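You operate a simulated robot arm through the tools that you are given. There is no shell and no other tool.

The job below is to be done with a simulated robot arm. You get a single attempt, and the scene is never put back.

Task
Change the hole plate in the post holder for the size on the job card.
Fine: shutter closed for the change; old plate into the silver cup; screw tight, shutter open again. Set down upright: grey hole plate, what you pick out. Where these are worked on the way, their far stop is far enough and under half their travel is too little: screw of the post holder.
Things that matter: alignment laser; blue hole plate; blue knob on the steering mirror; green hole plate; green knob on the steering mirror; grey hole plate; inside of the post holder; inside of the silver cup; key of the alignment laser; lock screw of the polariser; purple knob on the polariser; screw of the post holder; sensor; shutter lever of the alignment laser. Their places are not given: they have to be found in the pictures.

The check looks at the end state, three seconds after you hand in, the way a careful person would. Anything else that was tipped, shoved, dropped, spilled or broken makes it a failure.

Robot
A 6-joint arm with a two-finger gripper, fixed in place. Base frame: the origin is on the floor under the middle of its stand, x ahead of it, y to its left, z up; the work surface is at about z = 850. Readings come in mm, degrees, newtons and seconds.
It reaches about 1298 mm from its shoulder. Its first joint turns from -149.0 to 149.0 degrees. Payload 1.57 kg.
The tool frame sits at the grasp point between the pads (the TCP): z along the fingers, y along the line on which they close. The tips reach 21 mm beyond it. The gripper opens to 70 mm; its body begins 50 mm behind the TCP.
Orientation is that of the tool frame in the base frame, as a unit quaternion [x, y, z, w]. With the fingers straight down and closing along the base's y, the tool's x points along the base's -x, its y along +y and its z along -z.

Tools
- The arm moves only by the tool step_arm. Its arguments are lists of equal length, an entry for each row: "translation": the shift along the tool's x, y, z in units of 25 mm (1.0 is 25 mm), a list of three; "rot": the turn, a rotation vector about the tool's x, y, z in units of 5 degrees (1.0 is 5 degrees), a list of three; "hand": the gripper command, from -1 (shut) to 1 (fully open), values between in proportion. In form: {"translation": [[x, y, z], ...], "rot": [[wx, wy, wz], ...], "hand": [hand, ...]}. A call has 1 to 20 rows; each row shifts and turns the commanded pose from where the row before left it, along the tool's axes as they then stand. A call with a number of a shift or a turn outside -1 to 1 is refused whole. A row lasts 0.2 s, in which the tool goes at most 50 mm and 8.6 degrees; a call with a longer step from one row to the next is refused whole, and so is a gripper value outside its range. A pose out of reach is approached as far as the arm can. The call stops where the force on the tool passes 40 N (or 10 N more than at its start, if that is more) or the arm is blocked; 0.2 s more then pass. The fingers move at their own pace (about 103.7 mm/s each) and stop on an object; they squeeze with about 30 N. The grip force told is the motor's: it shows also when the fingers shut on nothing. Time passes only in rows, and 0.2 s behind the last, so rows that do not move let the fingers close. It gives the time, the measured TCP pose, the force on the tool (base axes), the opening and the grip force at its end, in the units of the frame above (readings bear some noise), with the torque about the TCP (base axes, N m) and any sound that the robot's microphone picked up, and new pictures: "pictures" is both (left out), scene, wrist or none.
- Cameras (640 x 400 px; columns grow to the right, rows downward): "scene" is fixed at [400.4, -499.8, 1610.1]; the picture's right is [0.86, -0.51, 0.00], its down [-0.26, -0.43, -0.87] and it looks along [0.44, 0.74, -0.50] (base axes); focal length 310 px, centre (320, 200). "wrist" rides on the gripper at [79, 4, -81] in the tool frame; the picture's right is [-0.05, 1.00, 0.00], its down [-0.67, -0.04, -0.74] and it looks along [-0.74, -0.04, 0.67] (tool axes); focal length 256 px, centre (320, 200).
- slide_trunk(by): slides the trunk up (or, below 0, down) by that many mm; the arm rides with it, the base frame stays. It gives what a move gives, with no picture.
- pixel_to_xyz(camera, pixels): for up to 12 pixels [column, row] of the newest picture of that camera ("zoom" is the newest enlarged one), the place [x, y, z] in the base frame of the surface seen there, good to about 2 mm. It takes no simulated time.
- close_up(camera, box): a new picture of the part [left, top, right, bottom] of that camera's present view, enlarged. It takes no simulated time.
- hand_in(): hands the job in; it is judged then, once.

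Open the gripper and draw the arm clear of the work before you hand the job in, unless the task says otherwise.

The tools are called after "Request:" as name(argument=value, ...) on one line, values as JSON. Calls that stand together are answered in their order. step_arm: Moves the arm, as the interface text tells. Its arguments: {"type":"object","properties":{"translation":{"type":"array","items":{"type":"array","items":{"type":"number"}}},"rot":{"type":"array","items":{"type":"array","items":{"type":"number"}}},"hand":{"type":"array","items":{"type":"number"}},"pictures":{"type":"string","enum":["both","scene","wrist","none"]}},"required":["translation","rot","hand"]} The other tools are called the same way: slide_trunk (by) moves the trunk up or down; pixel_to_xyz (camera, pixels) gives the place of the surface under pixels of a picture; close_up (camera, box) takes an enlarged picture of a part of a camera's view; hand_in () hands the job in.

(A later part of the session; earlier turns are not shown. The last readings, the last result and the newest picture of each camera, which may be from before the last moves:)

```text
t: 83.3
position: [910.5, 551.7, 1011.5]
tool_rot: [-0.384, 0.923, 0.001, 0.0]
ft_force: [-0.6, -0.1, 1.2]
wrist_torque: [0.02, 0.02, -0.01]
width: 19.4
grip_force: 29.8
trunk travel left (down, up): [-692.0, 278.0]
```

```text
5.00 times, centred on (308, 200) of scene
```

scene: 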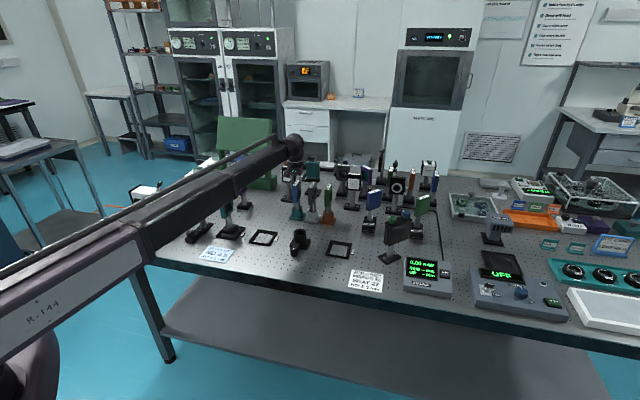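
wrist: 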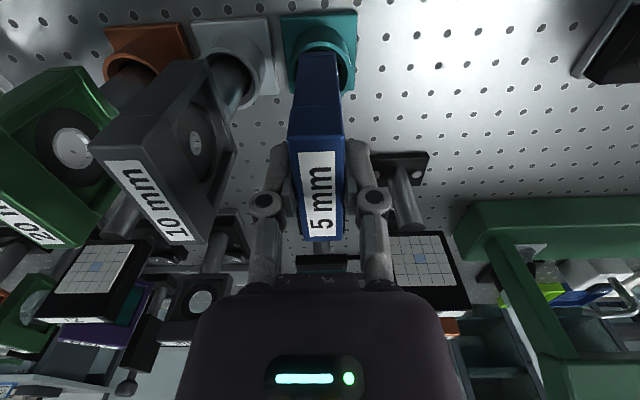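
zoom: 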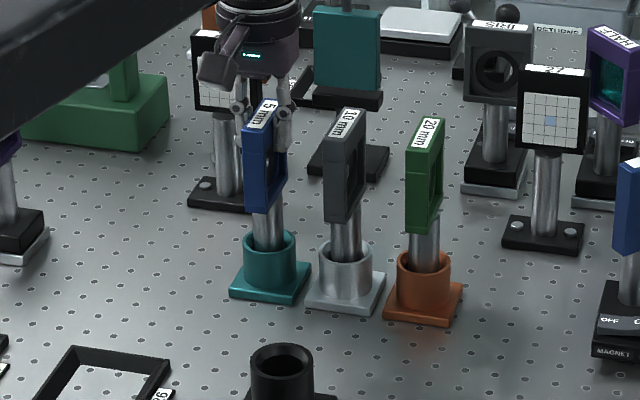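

The blue plate is gripped (19.4 mm). I lift 6 mm and check the load.

Request:
slide_trunk(by=6)

Request:
slide_trunk(by=75)

Request:
step_arm(translation=[[0, 0, 0]], rot=[[0, 0, 0]], hand=[-1], pictures="both")

Request:
close_up(camera="scene", box=[275, 150, 340, 265])

```text
t: 83.8
position: [912.3, 549.4, 1016.9]
tool_rot: [-0.384, 0.923, 0.0, 0.0]
ft_force: [0.3, 0.4, -3.1]
wrist_torque: [-0.04, 0.01, -0.01]
width: 19.4
grip_force: 30.1
trunk travel left (down, up): [-698.0, 272.0]
```

```text
t: 85.0
position: [911.7, 550.3, 1090.8]
tool_rot: [-0.384, 0.924, -0.001, 0.0]
ft_force: [-0.3, -0.5, -2.6]
wrist_torque: [0.02, -0.01, -0.06]
width: 19.7
grip_force: 30.4
trunk travel left (down, up): [-773.0, 197.0]
```

```text
t: 85.4
position: [910.9, 551.3, 1091.9]
tool_rot: [-0.384, 0.923, 0.0, 0.0]
ft_force: [-1.0, -0.6, -2.5]
wrist_torque: [-0.02, -0.02, 0.05]
width: 19.4
grip_force: 30.3
trunk travel left (down, up): [-773.0, 197.0]
```

scene: 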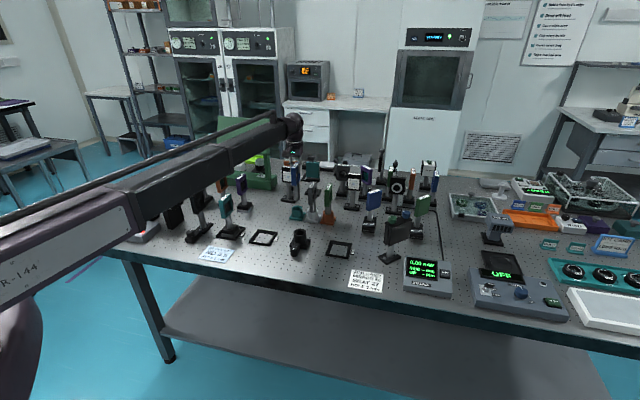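
wrist: 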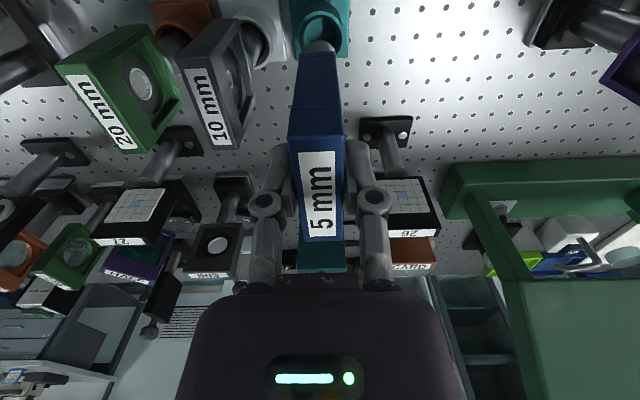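

```text
3.48 times, centred on (308, 208) of scene
```

zoom: 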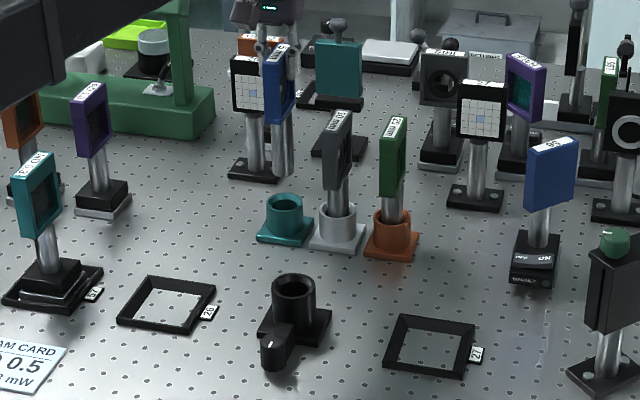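

The blue plate is free with the post clear above its cup. I carry it back along −d first, then diagonally to above the black post holder.

Request:
step_arm(translation=[[0.9, 0, 0], [0.9, 0, 0], [0.9, 0, 0], [0.94, -0.56, 0], [0.94, -0.56, 0], [0.94, -0.56, 0], [0.94, -0.56, 0], [0.94, -0.548, 0], [0, 0, 0]], rot=[[0, 0, 0], [0, 0, 0], [0, 0, 0], [0, 0, 0], [0, 0, 0], [0, 0, 0], [0, 0, 0], [0, 0, 0], [0, 0, 0]], hand=[-1, -1, -1, -1, -1, -1, -1, -1, -1], pictures="both")

Request:
close_up(camera="scene", box=[285, 210, 317, 260])

Request:
close_up(camera="wrist", box=[260, 0, 380, 75])

```text
t: 87.4
position: [829.8, 370.5, 1091.6]
tool_rot: [-0.383, 0.924, 0.0, 0.0]
ft_force: [0.5, 0.7, -2.8]
wrist_torque: [-0.01, 0.01, 0.03]
width: 19.7
grip_force: 29.8
trunk travel left (down, up): [-773.0, 197.0]
```

scene: 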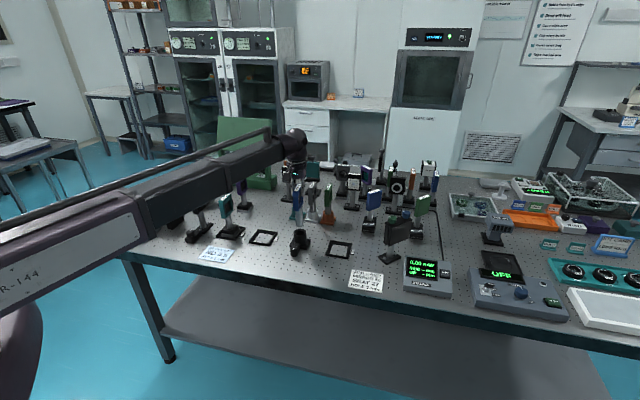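
wrist: 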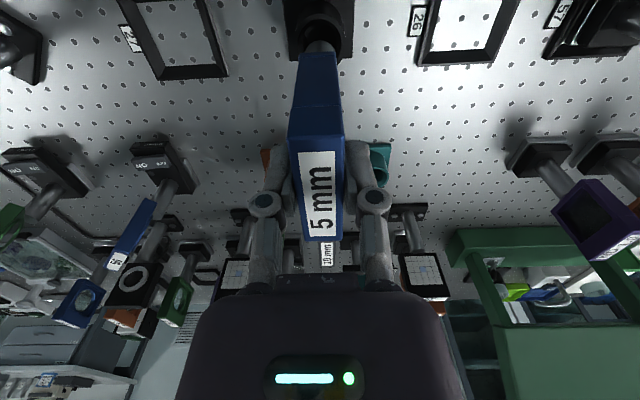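

```text
8.00 times, centred on (301, 235) of scene
```

zoom: 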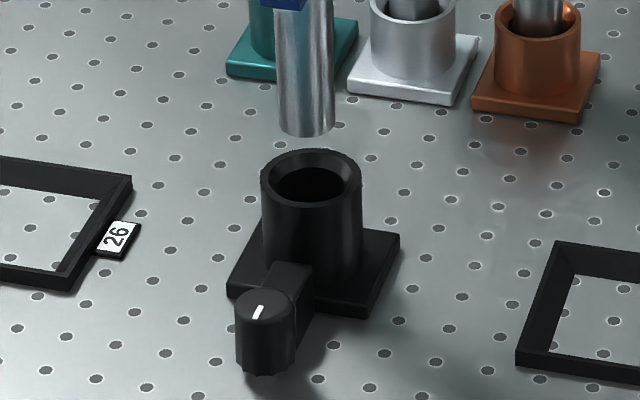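

```text
5.33 times, centred on (320, 38) of wrist
```

zoom: 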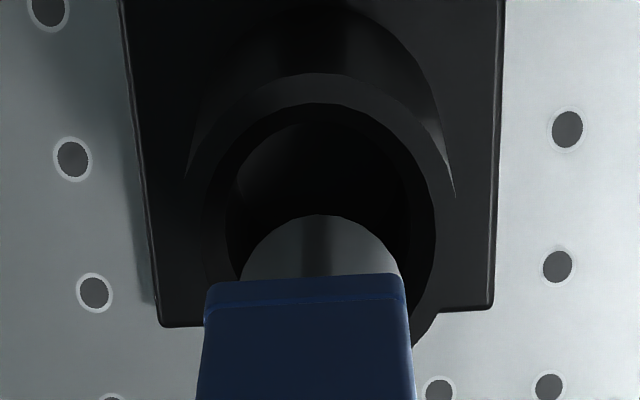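

The post hangs above the holder's mouth. I measure post and rim fronts to check the fore-aft alignment.

Request:
close_up(camera="scene", box=[285, 210, 317, 260])

Request:
pixel_to_xyz(camera="zoom", pixels=[[306, 100], [306, 120], [311, 215], [311, 230], [311, 245], [311, 205], [311, 155], [262, 180], [360, 180], [311, 195]])

```text
8.00 times, centred on (301, 235) of scene
```

zoom: 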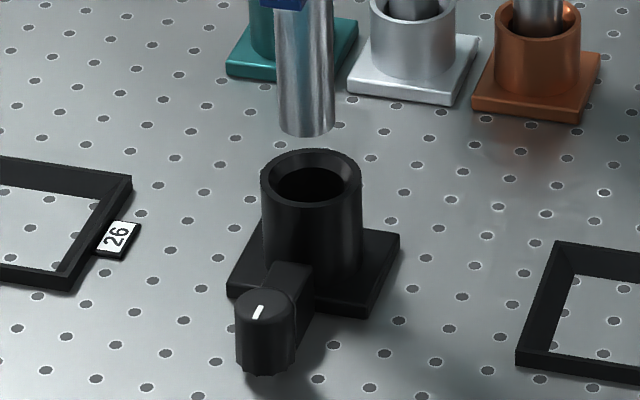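

```text
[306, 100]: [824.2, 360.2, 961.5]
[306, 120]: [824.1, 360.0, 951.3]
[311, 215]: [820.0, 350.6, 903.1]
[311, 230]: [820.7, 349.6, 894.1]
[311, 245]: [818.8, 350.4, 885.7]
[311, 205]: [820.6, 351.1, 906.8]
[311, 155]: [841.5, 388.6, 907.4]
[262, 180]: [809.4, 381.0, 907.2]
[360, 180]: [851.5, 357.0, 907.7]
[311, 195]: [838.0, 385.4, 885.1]
```

Holder centre is about (830.7, 371), post axis about 1 mm short of it. I nudge 1 mm and lower 33 mm to just above the rim.

Request:
step_arm(translation=[[-0.035, -0.022, 0], [0, 0, 0]], rot=[[0, 0, 0], [0, 0, 0]], hand=[-1, -1], pictures="none")

Request:
slide_trunk(by=-35)

Request:
step_arm(translation=[[0, 0, 0]], rot=[[0, 0, 0]], hand=[-1], pictures="both")

Request:
close_up(camera="scene", box=[285, 210, 317, 260])

Request:
close_up(camera="wrist", box=[260, 0, 380, 75])

```text
t: 88.0
position: [830.7, 370.0, 1091.4]
tool_rot: [-0.384, 0.923, 0.0, 0.001]
ft_force: [0.7, 0.2, -3.1]
wrist_torque: [0.0, 0.03, 0.02]
width: 19.9
grip_force: 29.9
trunk travel left (down, up): [-773.0, 197.0]
```

```text
t: 88.8
position: [831.0, 370.9, 1056.0]
tool_rot: [-0.384, 0.923, 0.0, 0.0]
ft_force: [0.5, -0.4, -2.5]
wrist_torque: [-0.02, 0.02, 0.01]
width: 19.8
grip_force: 30.3
trunk travel left (down, up): [-738.0, 232.0]
```

```text
t: 89.2
position: [829.9, 370.8, 1056.5]
tool_rot: [-0.383, 0.924, 0.001, 0.0]
ft_force: [0.3, 0.0, -2.7]
wrist_torque: [0.0, -0.01, 0.01]
width: 19.8
grip_force: 30.0
trunk travel left (down, up): [-738.0, 232.0]
```

scene: 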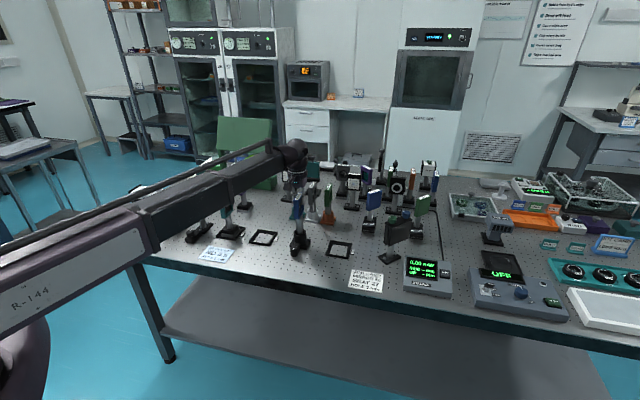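
wrist: 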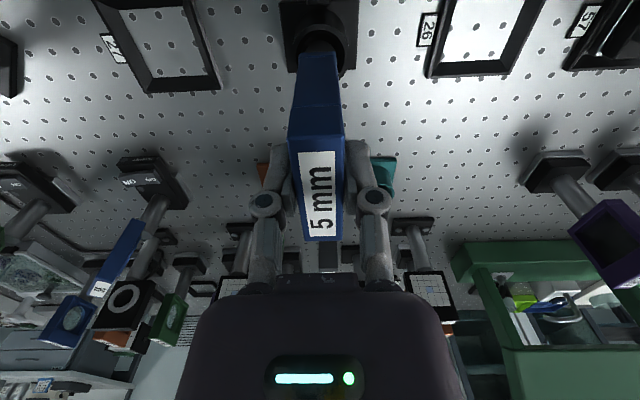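

```text
8.00 times, centred on (301, 235) of scene
```

zoom: 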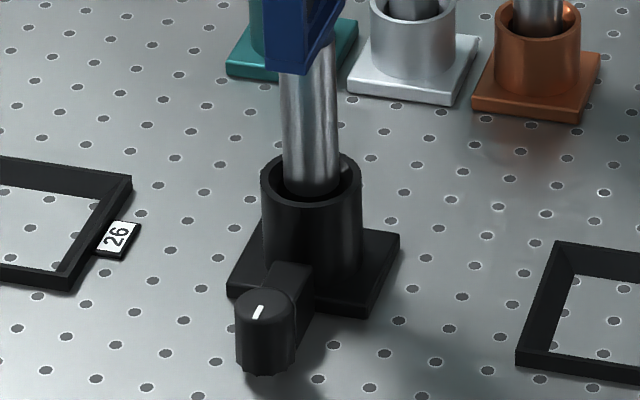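

```text
5.33 times, centred on (320, 38) of wrist
```

zoom: 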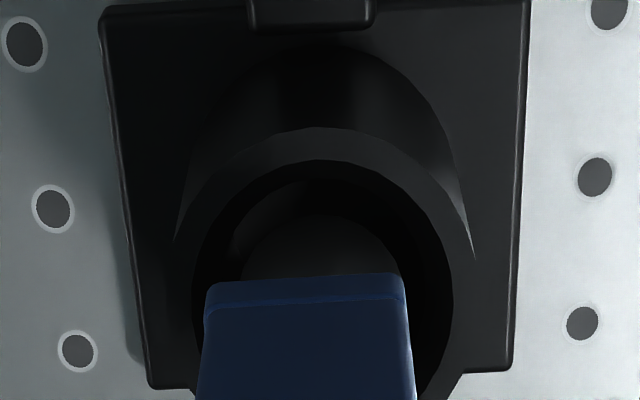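

Post and bore are concentric in both views. I lower 22 mm into the bore and check the force.

Request:
slide_trunk(by=-22)

Request:
slide_trunk(by=-18)

```text
t: 89.8
position: [830.7, 370.9, 1034.7]
tool_rot: [-0.383, 0.924, 0.0, 0.0]
ft_force: [0.4, -0.5, -2.7]
wrist_torque: [0.0, 0.01, -0.01]
width: 19.8
grip_force: 29.7
trunk travel left (down, up): [-716.0, 254.0]
```

```text
t: 90.5
position: [830.1, 370.5, 1016.2]
tool_rot: [-0.383, 0.924, 0.0, 0.0]
ft_force: [0.3, -0.4, -3.0]
wrist_torque: [0.0, -0.03, 0.01]
width: 19.6
grip_force: 29.8
trunk travel left (down, up): [-698.0, 272.0]
```

Still only the plate's own weight on the tool, z 1016. I lower the last few millimetres stepwise until the weight comes off.

Request:
slide_trunk(by=-4)

Request:
slide_trunk(by=-1.5)

```text
t: 91.0
position: [831.1, 371.1, 1012.6]
tool_rot: [-0.383, 0.924, 0.0, 0.001]
ft_force: [-0.1, -0.1, -3.6]
wrist_torque: [-0.01, 0.02, 0.0]
width: 19.8
grip_force: 30.3
trunk travel left (down, up): [-694.0, 276.0]
```

```text
t: 91.5
position: [830.6, 370.1, 1010.6]
tool_rot: [-0.384, 0.924, 0.0, 0.001]
ft_force: [0.3, -0.3, -3.4]
wrist_torque: [0.01, 0.0, -0.01]
width: 19.5
grip_force: 30.1
trunk travel left (down, up): [-693.0, 277.0]
```

The weight is still on the tool; I lower another 1 mm at a time.

Request:
slide_trunk(by=-1)

Request:
slide_trunk(by=-0.5)

```text
t: 92.0
position: [830.3, 371.0, 1010.1]
tool_rot: [-0.384, 0.924, 0.0, 0.001]
ft_force: [2.5, 1.3, 8.9]
wrist_torque: [0.14, -0.33, 0.0]
width: 19.5
grip_force: 29.6
trunk travel left (down, up): [-692.0, 278.0]
```

```text
t: 92.5
position: [829.8, 370.3, 1010.9]
tool_rot: [-0.384, 0.923, 0.001, 0.001]
ft_force: [4.4, 3.0, 16.5]
wrist_torque: [0.48, -0.54, -0.05]
width: 19.8
grip_force: 30.1
trunk travel left (down, up): [-691.0, 279.0]
```

The post has touched the floor (16 N). I ease up 1 mm to unload and then open to 30 mm.

Request:
slide_trunk(by=1)

Request:
step_arm(translation=[[0, 0, 0], [0, 0, 0], [0, 0, 0]], rot=[[0, 0, 0], [0, 0, 0], [0, 0, 0]], hand=[-0.3, -0.15, -0.15], pictures="both")

Request:
close_up(camera="scene", box=[275, 180, 335, 265])

```text
t: 93.0
position: [829.3, 370.4, 1011.7]
tool_rot: [-0.383, 0.924, -0.001, 0.0]
ft_force: [2.2, 2.3, 5.7]
wrist_torque: [0.31, -0.21, -0.03]
width: 19.6
grip_force: 30.0
trunk travel left (down, up): [-692.0, 278.0]
```

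```text
t: 93.8
position: [830.4, 370.3, 1010.6]
tool_rot: [-0.383, 0.924, 0.0, -0.001]
ft_force: [-0.4, 0.1, 0.0]
wrist_torque: [0.02, -0.01, 0.01]
width: 29.9
grip_force: 0.1
trunk travel left (down, up): [-692.0, 278.0]
```

scene: 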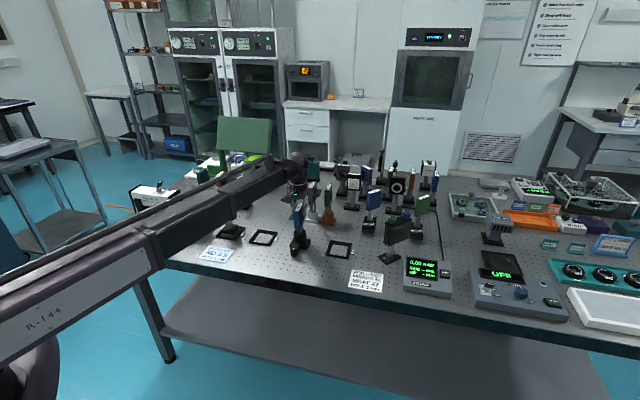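
wrist: 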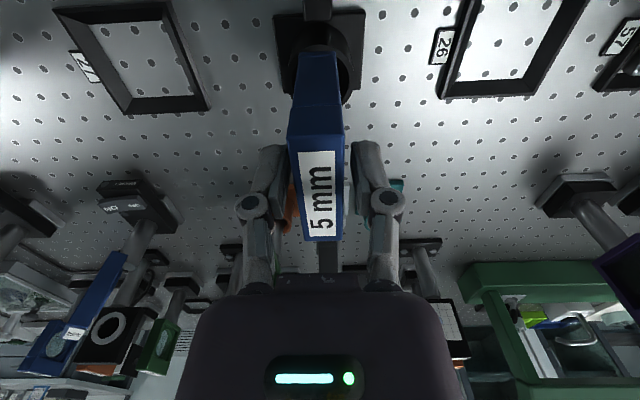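

```text
4.71 times, centred on (305, 222) of scene
```

zoom: 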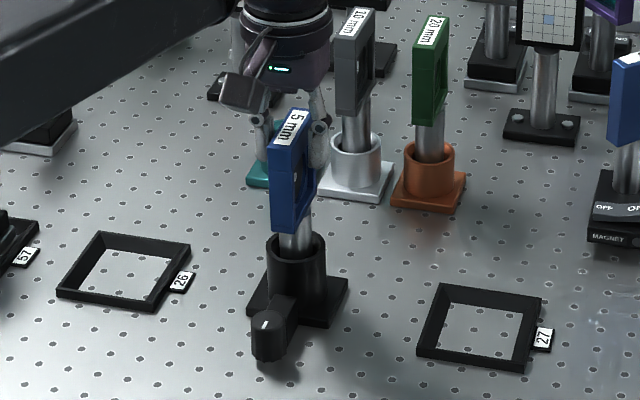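

The blue plate stands in the holder. I raise the trunk, move back over the knob, lean 15° away and turn to the +45° start for a counter-clockwise stroke.

Request:
slide_trunk(by=110)

Request:
step_arm(translation=[[0, 0, 0], [0.98, 0.005, 0], [0.98, 0.005, 0], [0.98, 0.005, 0], [0, 0, 0], [0, 0, 0], [0, 0, 0], [0, 0, 0], [0, 0, 0], [0, 0, 0], [0, 0, 0], [0, 0, 0], [0, 0, 0], [0, 0, 0], [0, 0, 0], [0, 0, 0], [0, 0, 0]], rot=[[0, 0, 0], [0, 0, 0], [0, 0, 0], [0, 0, 0], [0, -1, 0], [0, -1, 0], [0, -1, 0], [0.259, 0, 0.966], [0.259, 0, 0.966], [0.259, 0, 0.966], [0.259, 0, 0.966], [0.259, 0, 0.966], [0.259, 0, 0.966], [0.259, 0, 0.966], [0.259, 0, 0.966], [0.259, 0, 0.966], [0, 0, 0]], hand=[0.2, 0.2, 0.2, 0.2, 0.2, 0.2, 0.2, 0.2, 0.2, 0.2, 0.2, 0.2, 0.2, 0.2, 0.2, 0.2, 0.2], pictures="both")

Request:
close_up(camera="scene", box=[275, 180, 335, 265])

```text
t: 95.3
position: [831.5, 371.0, 1120.8]
tool_rot: [-0.383, 0.924, 0.0, 0.0]
ft_force: [-0.2, 0.1, -0.1]
wrist_torque: [-0.03, -0.01, -0.02]
width: 29.7
grip_force: 0.0
trunk travel left (down, up): [-802.0, 168.0]
```

```text
t: 98.9
position: [778.5, 317.9, 1127.4]
tool_rot: [0.0, 0.991, 0.0, 0.131]
ft_force: [-0.2, 0.5, 0.3]
wrist_torque: [-0.01, 0.0, -0.03]
width: 42.0
grip_force: 0.1
out of reach, approached as far as the arm can: row 7
trunk travel left (down, up): [-802.0, 168.0]
```

scene: 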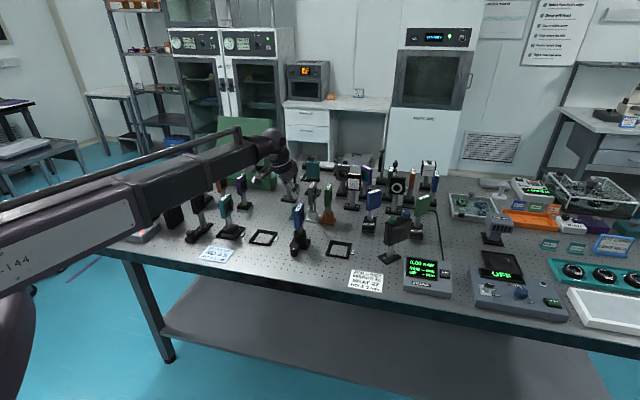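
wrist: 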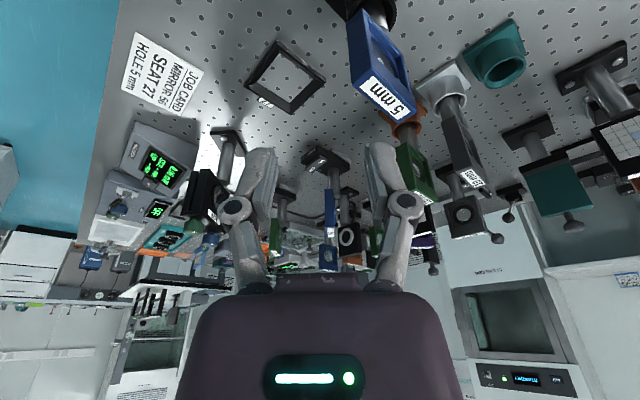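

```text
4.71 times, centred on (305, 222) of scene
```

zoom: 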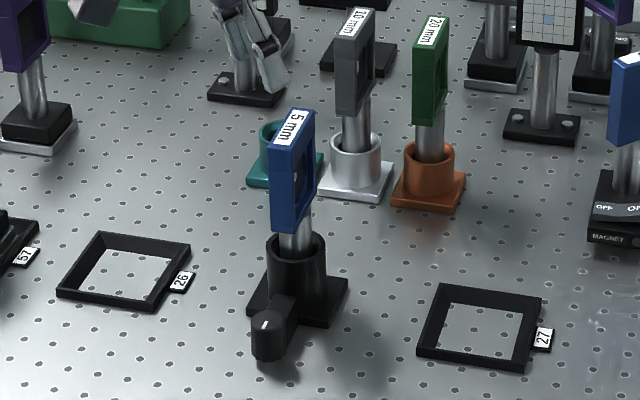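

All plates stand upright. I check the blue plate's top corners and height, then lower to just above the knob.

Request:
close_up(camera="scene", box=[284, 195, 324, 235])

Request:
pixel_to_xyz(camera="zoom", pixels=[[222, 160], [274, 84], [314, 88], [266, 168], [240, 250]])

Request:
slide_trunk(by=-200)

Request:
step_arm(translation=[[0, 0, 0]], rot=[[0, 0, 0]], hand=[0.2], pictures="both")

Request:
close_up(camera="wrist", box=[220, 30, 480, 250])

```text
10.00 times, centred on (304, 215) of scene
```

zoom: 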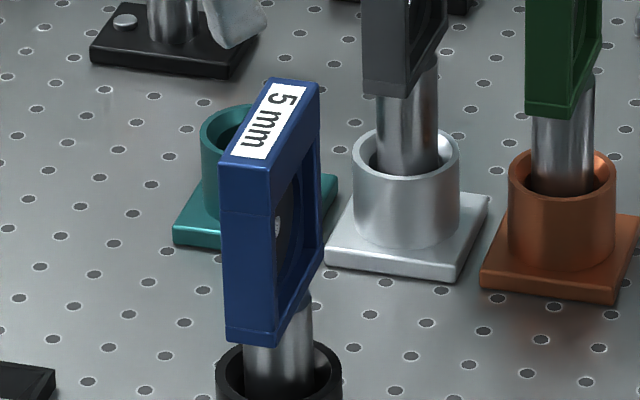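

```text
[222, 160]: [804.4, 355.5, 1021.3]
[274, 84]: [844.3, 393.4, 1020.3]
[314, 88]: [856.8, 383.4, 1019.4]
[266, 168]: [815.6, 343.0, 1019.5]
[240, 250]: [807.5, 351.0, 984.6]
```

```text
t: 101.0
position: [778.7, 318.8, 927.2]
tool_rot: [0.0, 0.991, 0.0, 0.13]
ft_force: [0.4, 0.5, -0.7]
wrist_torque: [0.0, 0.0, 0.0]
width: 42.0
grip_force: 0.1
trunk travel left (down, up): [-602.0, 368.0]
```

```text
t: 101.4
position: [779.6, 318.3, 927.4]
tool_rot: [-0.001, 0.992, 0.0, 0.13]
ft_force: [0.3, 1.1, 1.2]
wrist_torque: [-0.01, 0.01, -0.01]
width: 42.1
grip_force: 0.0
trunk travel left (down, up): [-602.0, 368.0]
```

scene: 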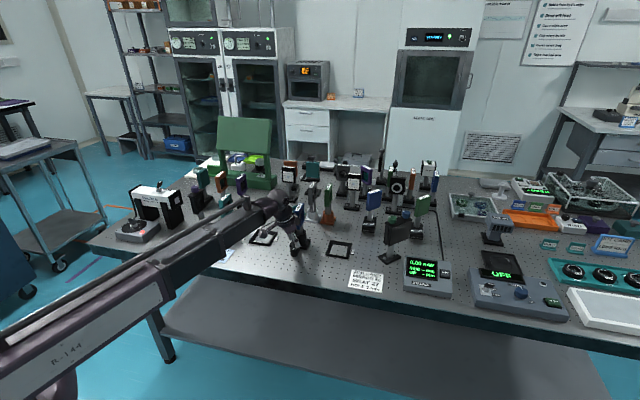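
wrist: 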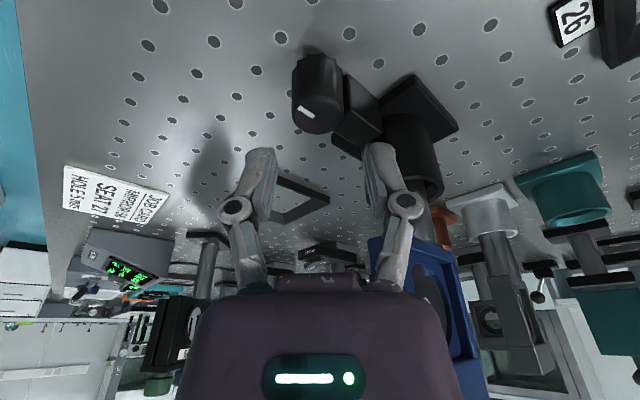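

```text
1.82 times, centred on (350, 140) of wrist
```

zoom: 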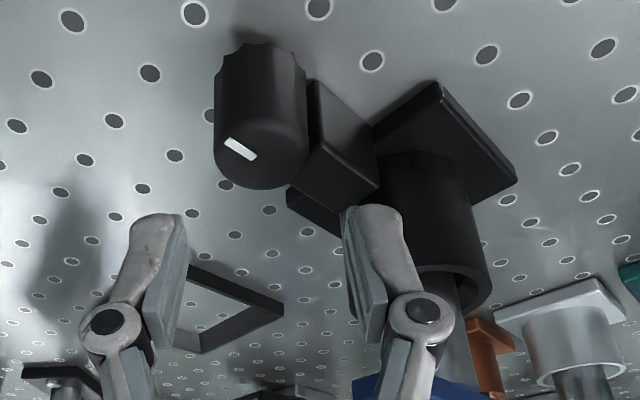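

The blue plate sits exactly where the grey one was (top z 1020). The knob is between the fingers; I trim 1 mm, lower 26 mm and close.

Request:
step_arm(translation=[[0.035, 0, -0.009], [0, 0, 0]], rot=[[0, 0, 0], [0, 0, 0]], hand=[0.2, 0.2], pictures="none")

Request:
slide_trunk(by=-26)

Request:
step_arm(translation=[[0, 0, 0], [0, 0, 0], [0, 0, 0]], rot=[[0, 0, 0], [0, 0, 0], [0, 0, 0]], hand=[-1, -1, -1], pictures="wrist")

Request:
close_up(camera="wrist", box=[220, 70, 480, 290])

```text
t: 102.0
position: [777.3, 320.2, 927.2]
tool_rot: [-0.001, 0.991, 0.0, 0.131]
ft_force: [-0.1, 1.3, 1.0]
wrist_torque: [-0.01, 0.01, 0.02]
width: 42.2
grip_force: 0.0
trunk travel left (down, up): [-602.0, 368.0]
```

```text
t: 102.8
position: [775.7, 318.9, 901.9]
tool_rot: [-0.001, 0.991, 0.0, 0.131]
ft_force: [0.7, 0.7, -0.6]
wrist_torque: [0.01, 0.01, 0.0]
width: 41.9
grip_force: 0.0
trunk travel left (down, up): [-576.0, 394.0]
```

```text
t: 103.5
position: [778.3, 317.4, 901.9]
tool_rot: [-0.001, 0.991, 0.0, 0.131]
ft_force: [-0.1, -3.7, 2.6]
wrist_torque: [-0.13, -0.08, -0.02]
width: 26.8
grip_force: 32.1
trunk travel left (down, up): [-576.0, 394.0]
```

wrist: 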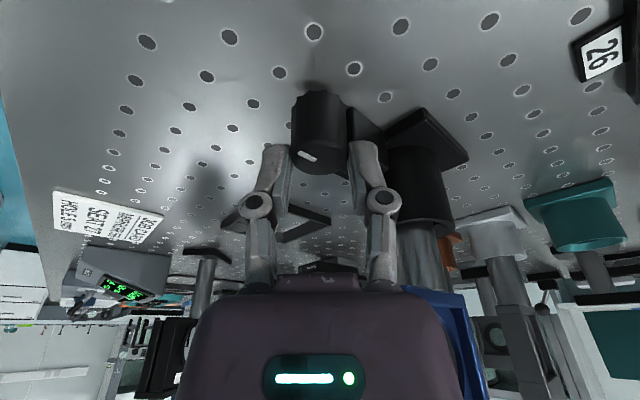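

```text
1.82 times, centred on (350, 180) of wrist
```

zoom: 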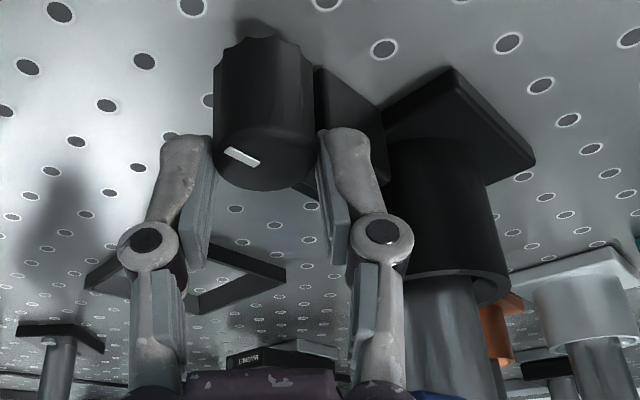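

Gripped at 26.8 mm with little side load; the mark is at zoom (242, 156). I turn counter-clockwise 90° in one stroke.

Request:
step_arm(translation=[[0, 0, 0], [0, 0, 0], [0, 0, 0], [0, 0, 0], [0, 0, 0], [0, 0, 0], [0, 0, 0], [0, 0, 0], [0, 0, 0], [0, 0, 0]], rot=[[-0.259, 0, -0.966], [-0.259, 0, -0.966], [-0.259, 0, -0.966], [-0.259, 0, -0.966], [-0.259, 0, -0.966], [-0.259, 0, -0.966], [-0.259, 0, -0.966], [-0.259, 0, -0.966], [-0.259, 0, -0.966], [0, 0, 0]], hand=[-1, -1, -1, -1, -1, -1, -1, -1, -1, -1], pictures="wrist")

Request:
close_up(camera="wrist", box=[220, 70, 480, 290])

```text
t: 105.8
position: [777.5, 317.8, 901.1]
tool_rot: [-0.381, 0.915, 0.051, 0.121]
ft_force: [2.3, -10.7, 3.0]
wrist_torque: [0.04, -0.46, -0.04]
width: 26.6
grip_force: 32.4
trunk travel left (down, up): [-576.0, 394.0]
```

wrist: 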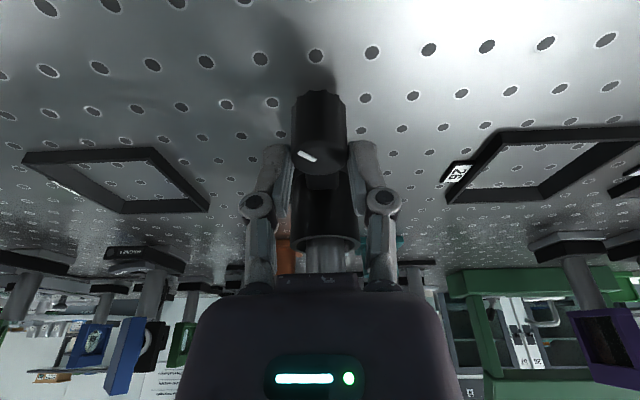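

```text
1.82 times, centred on (350, 180) of wrist
```

zoom: 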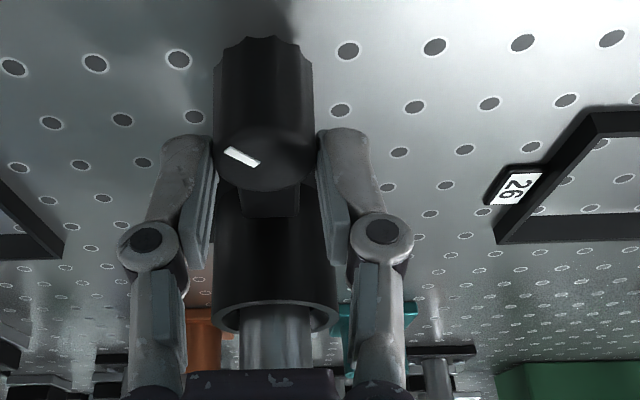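

The mark keeps its place between the fingers: 45° done at low torque. I continue another 45°.

Request:
step_arm(translation=[[0, -0.02, 0], [0, 0, 0], [0, 0, 0], [0, 0, 0], [0, 0, 0], [0, 0, 0], [0, 0, 0], [0, 0, 0], [0, 0, 0], [0, 0, 0], [0, 0, 0]], rot=[[0, 0, 0], [-0.259, 0, -0.966], [-0.259, 0, -0.966], [-0.259, 0, -0.966], [-0.259, 0, -0.966], [-0.259, 0, -0.966], [-0.259, 0, -0.966], [-0.259, 0, -0.966], [-0.259, 0, -0.966], [-0.259, 0, -0.966], [0, 0, 0]], hand=[-1, -1, -1, -1, -1, -1, -1, -1, -1, -1, -1], pictures="wrist")

Request:
close_up(camera="wrist", box=[220, 70, 480, 290])

```text
t: 108.2
position: [777.4, 317.0, 902.6]
tool_rot: [0.702, -0.7, -0.093, -0.092]
ft_force: [1.7, -8.7, 2.5]
wrist_torque: [0.19, -0.03, -0.03]
width: 26.6
grip_force: 31.9
trunk travel left (down, up): [-576.0, 394.0]
```

wrist: 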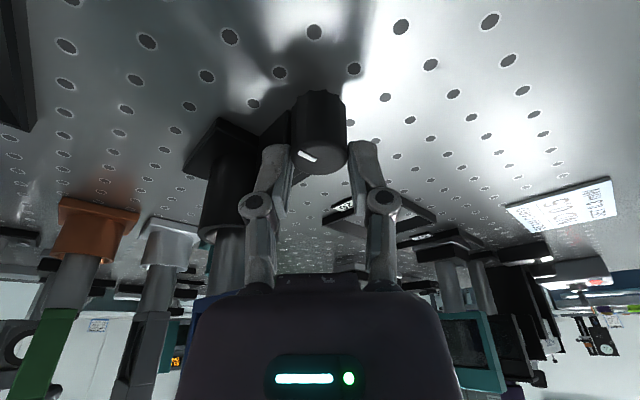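

```text
1.82 times, centred on (350, 180) of wrist
```

zoom: 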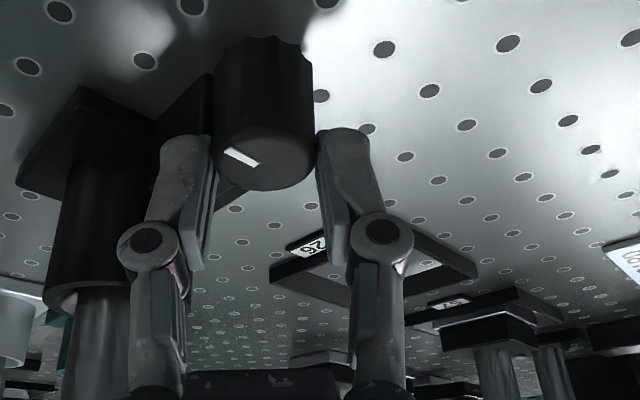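

90° is turned back, mark still fixed relative to the fingers. I open, swing 90° clockwise around the knob, and regrip for the second stroke.

Request:
step_arm(translation=[[0, 0, 0], [0, 0, 0], [0, 0, 0], [0, 0, 0], [0, 0, 0], [0, 0, 0], [0, 0, 0], [0, 0, 0], [0, 0, 0], [0, 0, 0], [0, 0, 0], [0, 0, 0], [0, 0, 0], [0, 0, 0], [0, 0, 0], [0, 0, 0], [0, 0, 0], [0, 0, 0], [0, 0, 0], [0, 0, 0]], rot=[[0, 0, 0], [0, 0, 0], [0.259, 0, 0.966], [0.259, 0, 0.966], [0.259, 0, 0.966], [0.259, 0, 0.966], [0.259, 0, 0.966], [0.259, 0, 0.966], [0.259, 0, 0.966], [0.259, 0, 0.966], [0.259, 0, 0.966], [0.259, 0, 0.966], [0.259, 0, 0.966], [0.259, 0, 0.966], [0.259, 0, 0.966], [0.259, 0, 0.966], [0.259, 0, 0.966], [0.259, 0, 0.966], [0.259, 0, 0.966], [0.259, 0, 0.966]], hand=[0.2, 0.2, 0.2, 0.2, 0.2, 0.2, 0.2, 0.2, 0.2, 0.2, 0.2, 0.2, 0.2, 0.2, 0.2, 0.2, 0.2, 0.2, 0.2, 0.2], pictures="both")

Request:
close_up(camera="wrist", box=[220, 70, 480, 290])

Request:
close_up(camera="scene", box=[270, 190, 340, 265])

```text
t: 112.3
position: [778.6, 318.6, 901.8]
tool_rot: [-0.001, 0.991, 0.0, 0.131]
ft_force: [0.0, 0.3, -0.2]
wrist_torque: [0.0, 0.01, 0.01]
width: 41.8
grip_force: 0.1
trunk travel left (down, up): [-576.0, 394.0]
```

scene: 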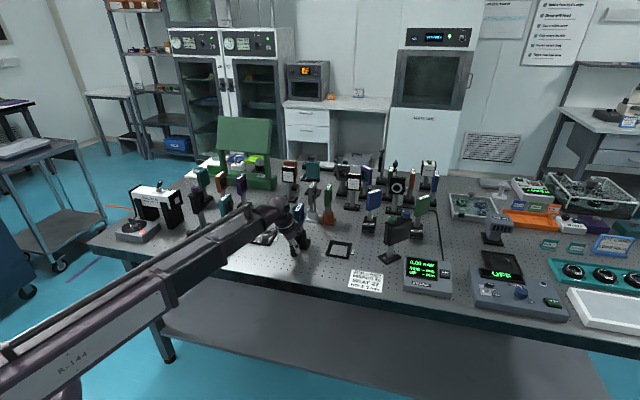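
wrist: 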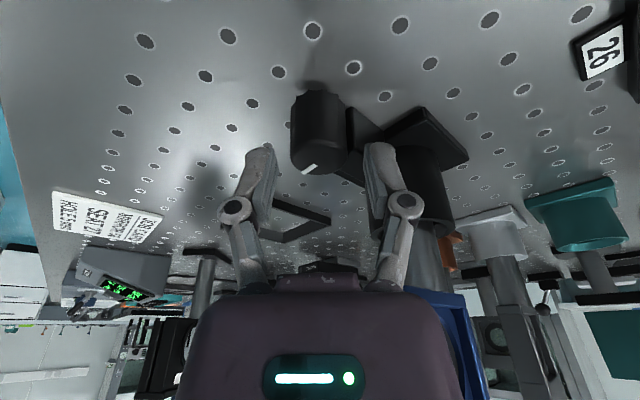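

```text
1.82 times, centred on (350, 180) of wrist
```

zoom: 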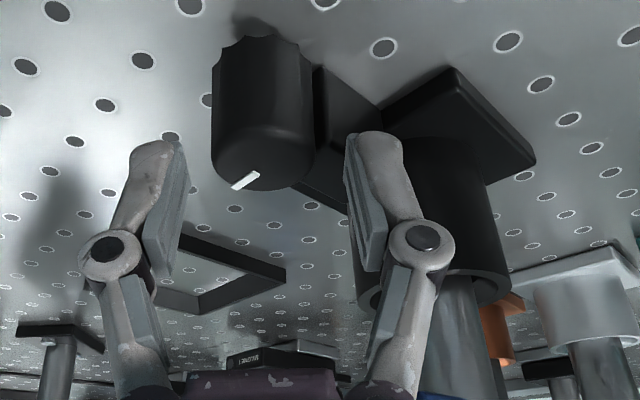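

```text
5.33 times, centred on (305, 228) of scene
```

zoom: 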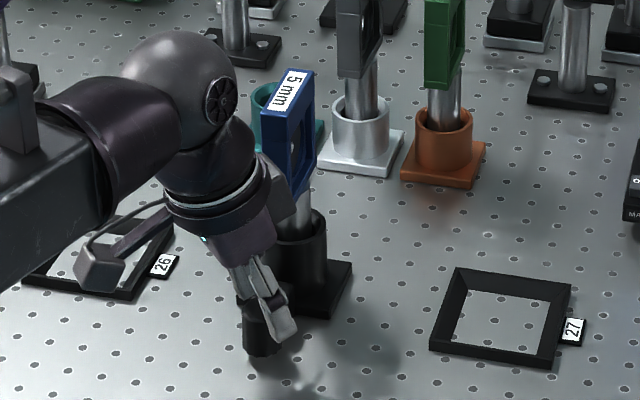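

The mark is halfway (pointing lower-left at zoom (244, 181)). I close and turn counter-clockwise 45° again.

Request:
step_arm(translation=[[0, 0, 0], [0, 0, 0], [0, 0, 0], [0, 0, 0], [0, 0, 0], [0, 0, 0], [0, 0, 0], [0, 0, 0], [0, 0, 0], [0, 0, 0], [0, 0, 0], [0, 0, 0], [0, 0, 0]], rot=[[0, 0, 0], [0, 0, 0], [0, 0, 0], [-0.259, 0, -0.966], [-0.259, 0, -0.966], [-0.259, 0, -0.966], [-0.259, 0, -0.966], [-0.259, 0, -0.966], [-0.259, 0, -0.966], [-0.259, 0, -0.966], [-0.259, 0, -0.966], [-0.259, 0, -0.966], [0, 0, 0]], hand=[-1, -1, -1, -1, -1, -1, -1, -1, -1, -1, -1, -1, -1], pictures="wrist")

Request:
close_up(camera="wrist", box=[220, 70, 480, 290])

```text
t: 115.2
position: [778.2, 318.3, 901.5]
tool_rot: [-0.38, 0.916, 0.05, 0.12]
ft_force: [0.9, -2.4, 2.2]
wrist_torque: [0.38, -0.53, -0.01]
width: 26.6
grip_force: 31.7
trunk travel left (down, up): [-576.0, 394.0]
```

wrist: 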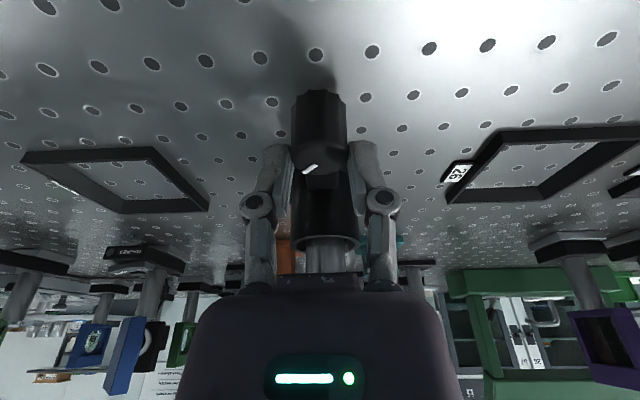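

```text
1.82 times, centred on (350, 180) of wrist
```

zoom: 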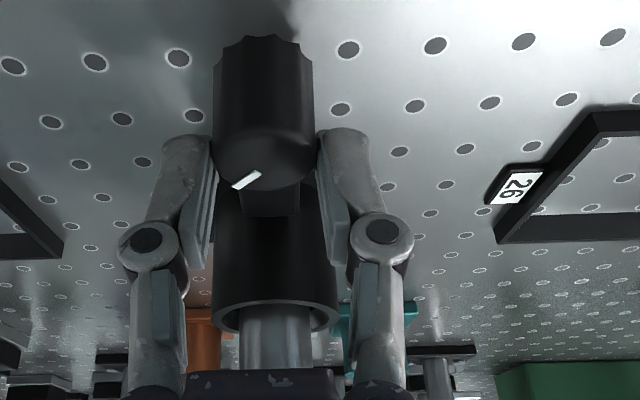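

Following well, no load; about 45° remain. I turn the rest, 45° more.

Request:
step_arm(translation=[[0, 0, 0], [0, 0, 0], [0, 0, 0], [0, 0, 0], [0, 0, 0], [0, 0, 0], [0, 0, 0], [0, 0, 0], [0, 0, 0], [0, 0, 0]], rot=[[-0.259, 0, -0.966], [-0.259, 0, -0.966], [-0.259, 0, -0.966], [-0.259, 0, -0.966], [-0.259, 0, -0.966], [-0.259, 0, -0.966], [-0.259, 0, -0.966], [-0.259, 0, -0.966], [-0.259, 0, -0.966], [0, 0, 0]], hand=[-1, -1, -1, -1, -1, -1, -1, -1, -1, -1], pictures="wrist")

Request:
close_up(camera="wrist", box=[220, 70, 480, 290])

```text
t: 117.3
position: [777.7, 317.3, 901.9]
tool_rot: [0.702, -0.7, -0.092, -0.093]
ft_force: [5.6, -1.2, 7.5]
wrist_torque: [-0.09, -0.02, -0.31]
width: 26.6
grip_force: 32.2
trunk travel left (down, up): [-576.0, 394.0]
```

wrist: 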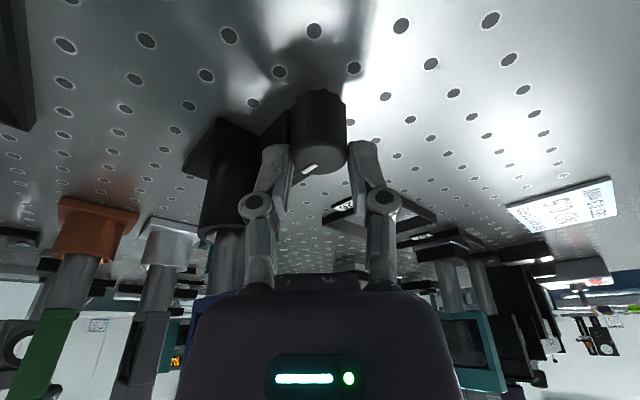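

```text
1.82 times, centred on (350, 180) of wrist
```

zoom: 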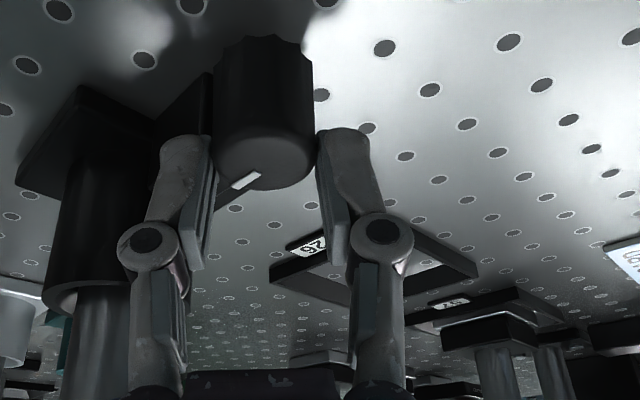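

Torque has risen to 0.31 N m and the mark points at the holder again. I push 15° further to make sure it is hard at the stop.

Request:
step_arm(translation=[[0, 0, 0], [0, 0, 0], [0, 0, 0], [0, 0, 0]], rot=[[-0.259, 0, -0.966], [-0.259, 0, -0.966], [-0.259, 0, -0.966], [0, 0, 0]], hand=[-1, -1, -1, -1], pictures="wrist")

Request:
close_up(camera="wrist", box=[220, 70, 480, 290])

```text
t: 118.3
position: [777.3, 318.9, 901.2]
tool_rot: [0.788, -0.602, -0.103, -0.079]
ft_force: [3.1, -1.8, -0.6]
wrist_torque: [0.12, 0.03, -0.45]
width: 26.6
grip_force: 31.9
trunk travel left (down, up): [-576.0, 394.0]
```

wrist: 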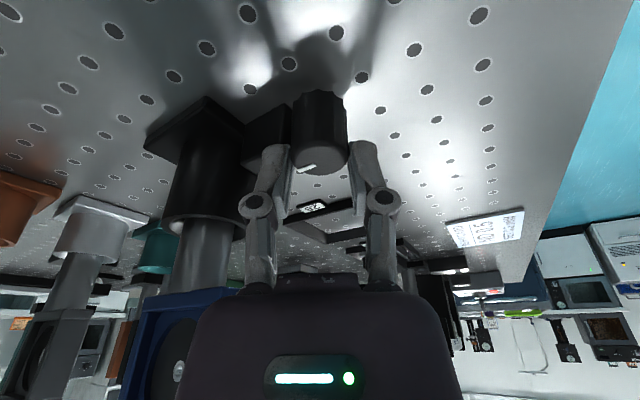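

```text
1.82 times, centred on (350, 180) of wrist
```

zoom: 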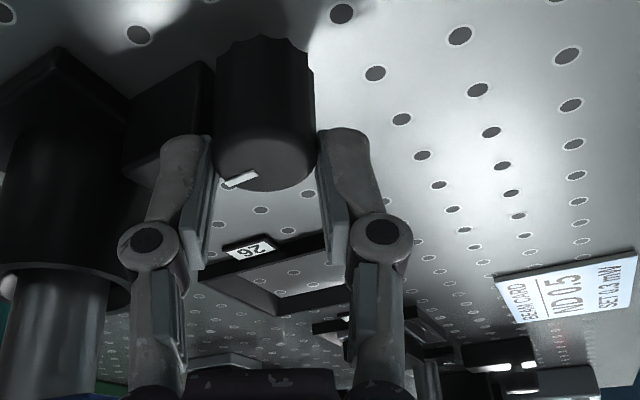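

Torque reached 0.45 N m and the fingers slipped past the fixed mark: the screw is hard at its original stop. I open and raise the arm clear.

Request:
step_arm(translation=[[0, 0, 0], [0, 0, 0]], rot=[[0, 0, 0], [0, 0, 0]], hand=[0.2, 0.2], pictures="none")

Request:
slide_trunk(by=240)

Request:
step_arm(translation=[[0, 0, 0], [0, 0, 0], [0, 0, 0], [0, 0, 0], [0, 0, 0], [0, 0, 0], [0, 0, 0], [0, 0, 0], [0, 0, 0], [0, 0, 0], [0, 0, 0], [0, 0, 0], [0, 0, 0], [0, 0, 0], [0, 0, 0], [0, 0, 0]], rot=[[0.259, 0, 0.966], [0.259, 0, 0.966], [0.259, 0, 0.966], [0.259, 0, 0.966], [0.259, 0, 0.966], [0.259, 0, 0.966], [0.259, 0, 0.966], [0.259, 0, 0.966], [0.259, 0, 0.966], [0.259, 0, 0.966], [0.259, 0, 0.966], [0.259, 0, 0.966], [0, 1, 0], [0, 1, 0], [0, 1, 0], [0, 0, 0]], hand=[0.2, 0.2, 0.2, 0.2, 0.2, 0.2, 0.2, 0.2, 0.2, 0.2, 0.2, 0.2, 0.2, 0.2, 0.2, 0.2], pictures="both")

Request:
close_up(camera="scene", box=[292, 242, 316, 260])

Request:
close_up(camera="scene", box=[275, 180, 335, 265])

```text
t: 119.0
position: [778.0, 318.8, 901.8]
tool_rot: [0.787, -0.603, -0.103, -0.081]
ft_force: [-0.1, -0.9, -0.4]
wrist_torque: [0.0, 0.02, 0.01]
width: 42.0
grip_force: 0.0
trunk travel left (down, up): [-576.0, 394.0]
```

```text
t: 121.5
position: [777.3, 319.2, 1142.2]
tool_rot: [0.787, -0.603, -0.103, -0.08]
ft_force: [-0.4, -0.4, -0.5]
wrist_torque: [0.01, -0.04, -0.02]
width: 42.0
grip_force: 0.2
trunk travel left (down, up): [-816.0, 154.0]
```

```text
t: 124.8
position: [777.6, 319.0, 1135.5]
tool_rot: [-0.384, 0.924, -0.001, -0.001]
ft_force: [0.4, 1.2, -0.4]
wrist_torque: [0.02, -0.01, -0.01]
width: 42.2
grip_force: 0.1
out of reach, approached as far as the arm can: row 13
trunk travel left (down, up): [-816.0, 154.0]
```

scene: 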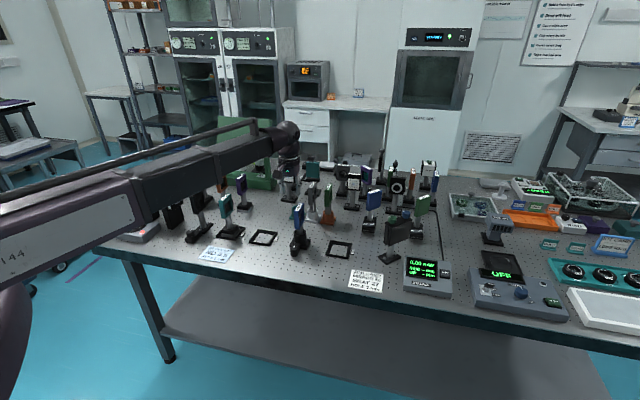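
wrist: 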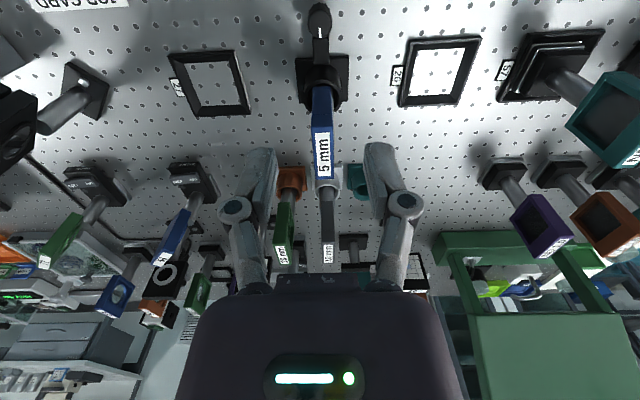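

```text
16.00 times, centred on (304, 251) of scene
```

zoom: 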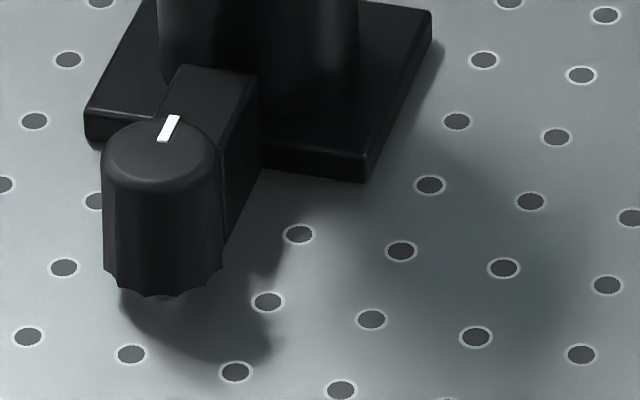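

```text
4.71 times, centred on (305, 222) of scene
```

zoom: 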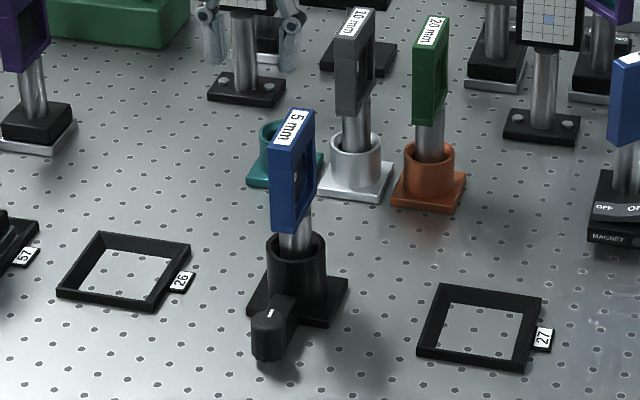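

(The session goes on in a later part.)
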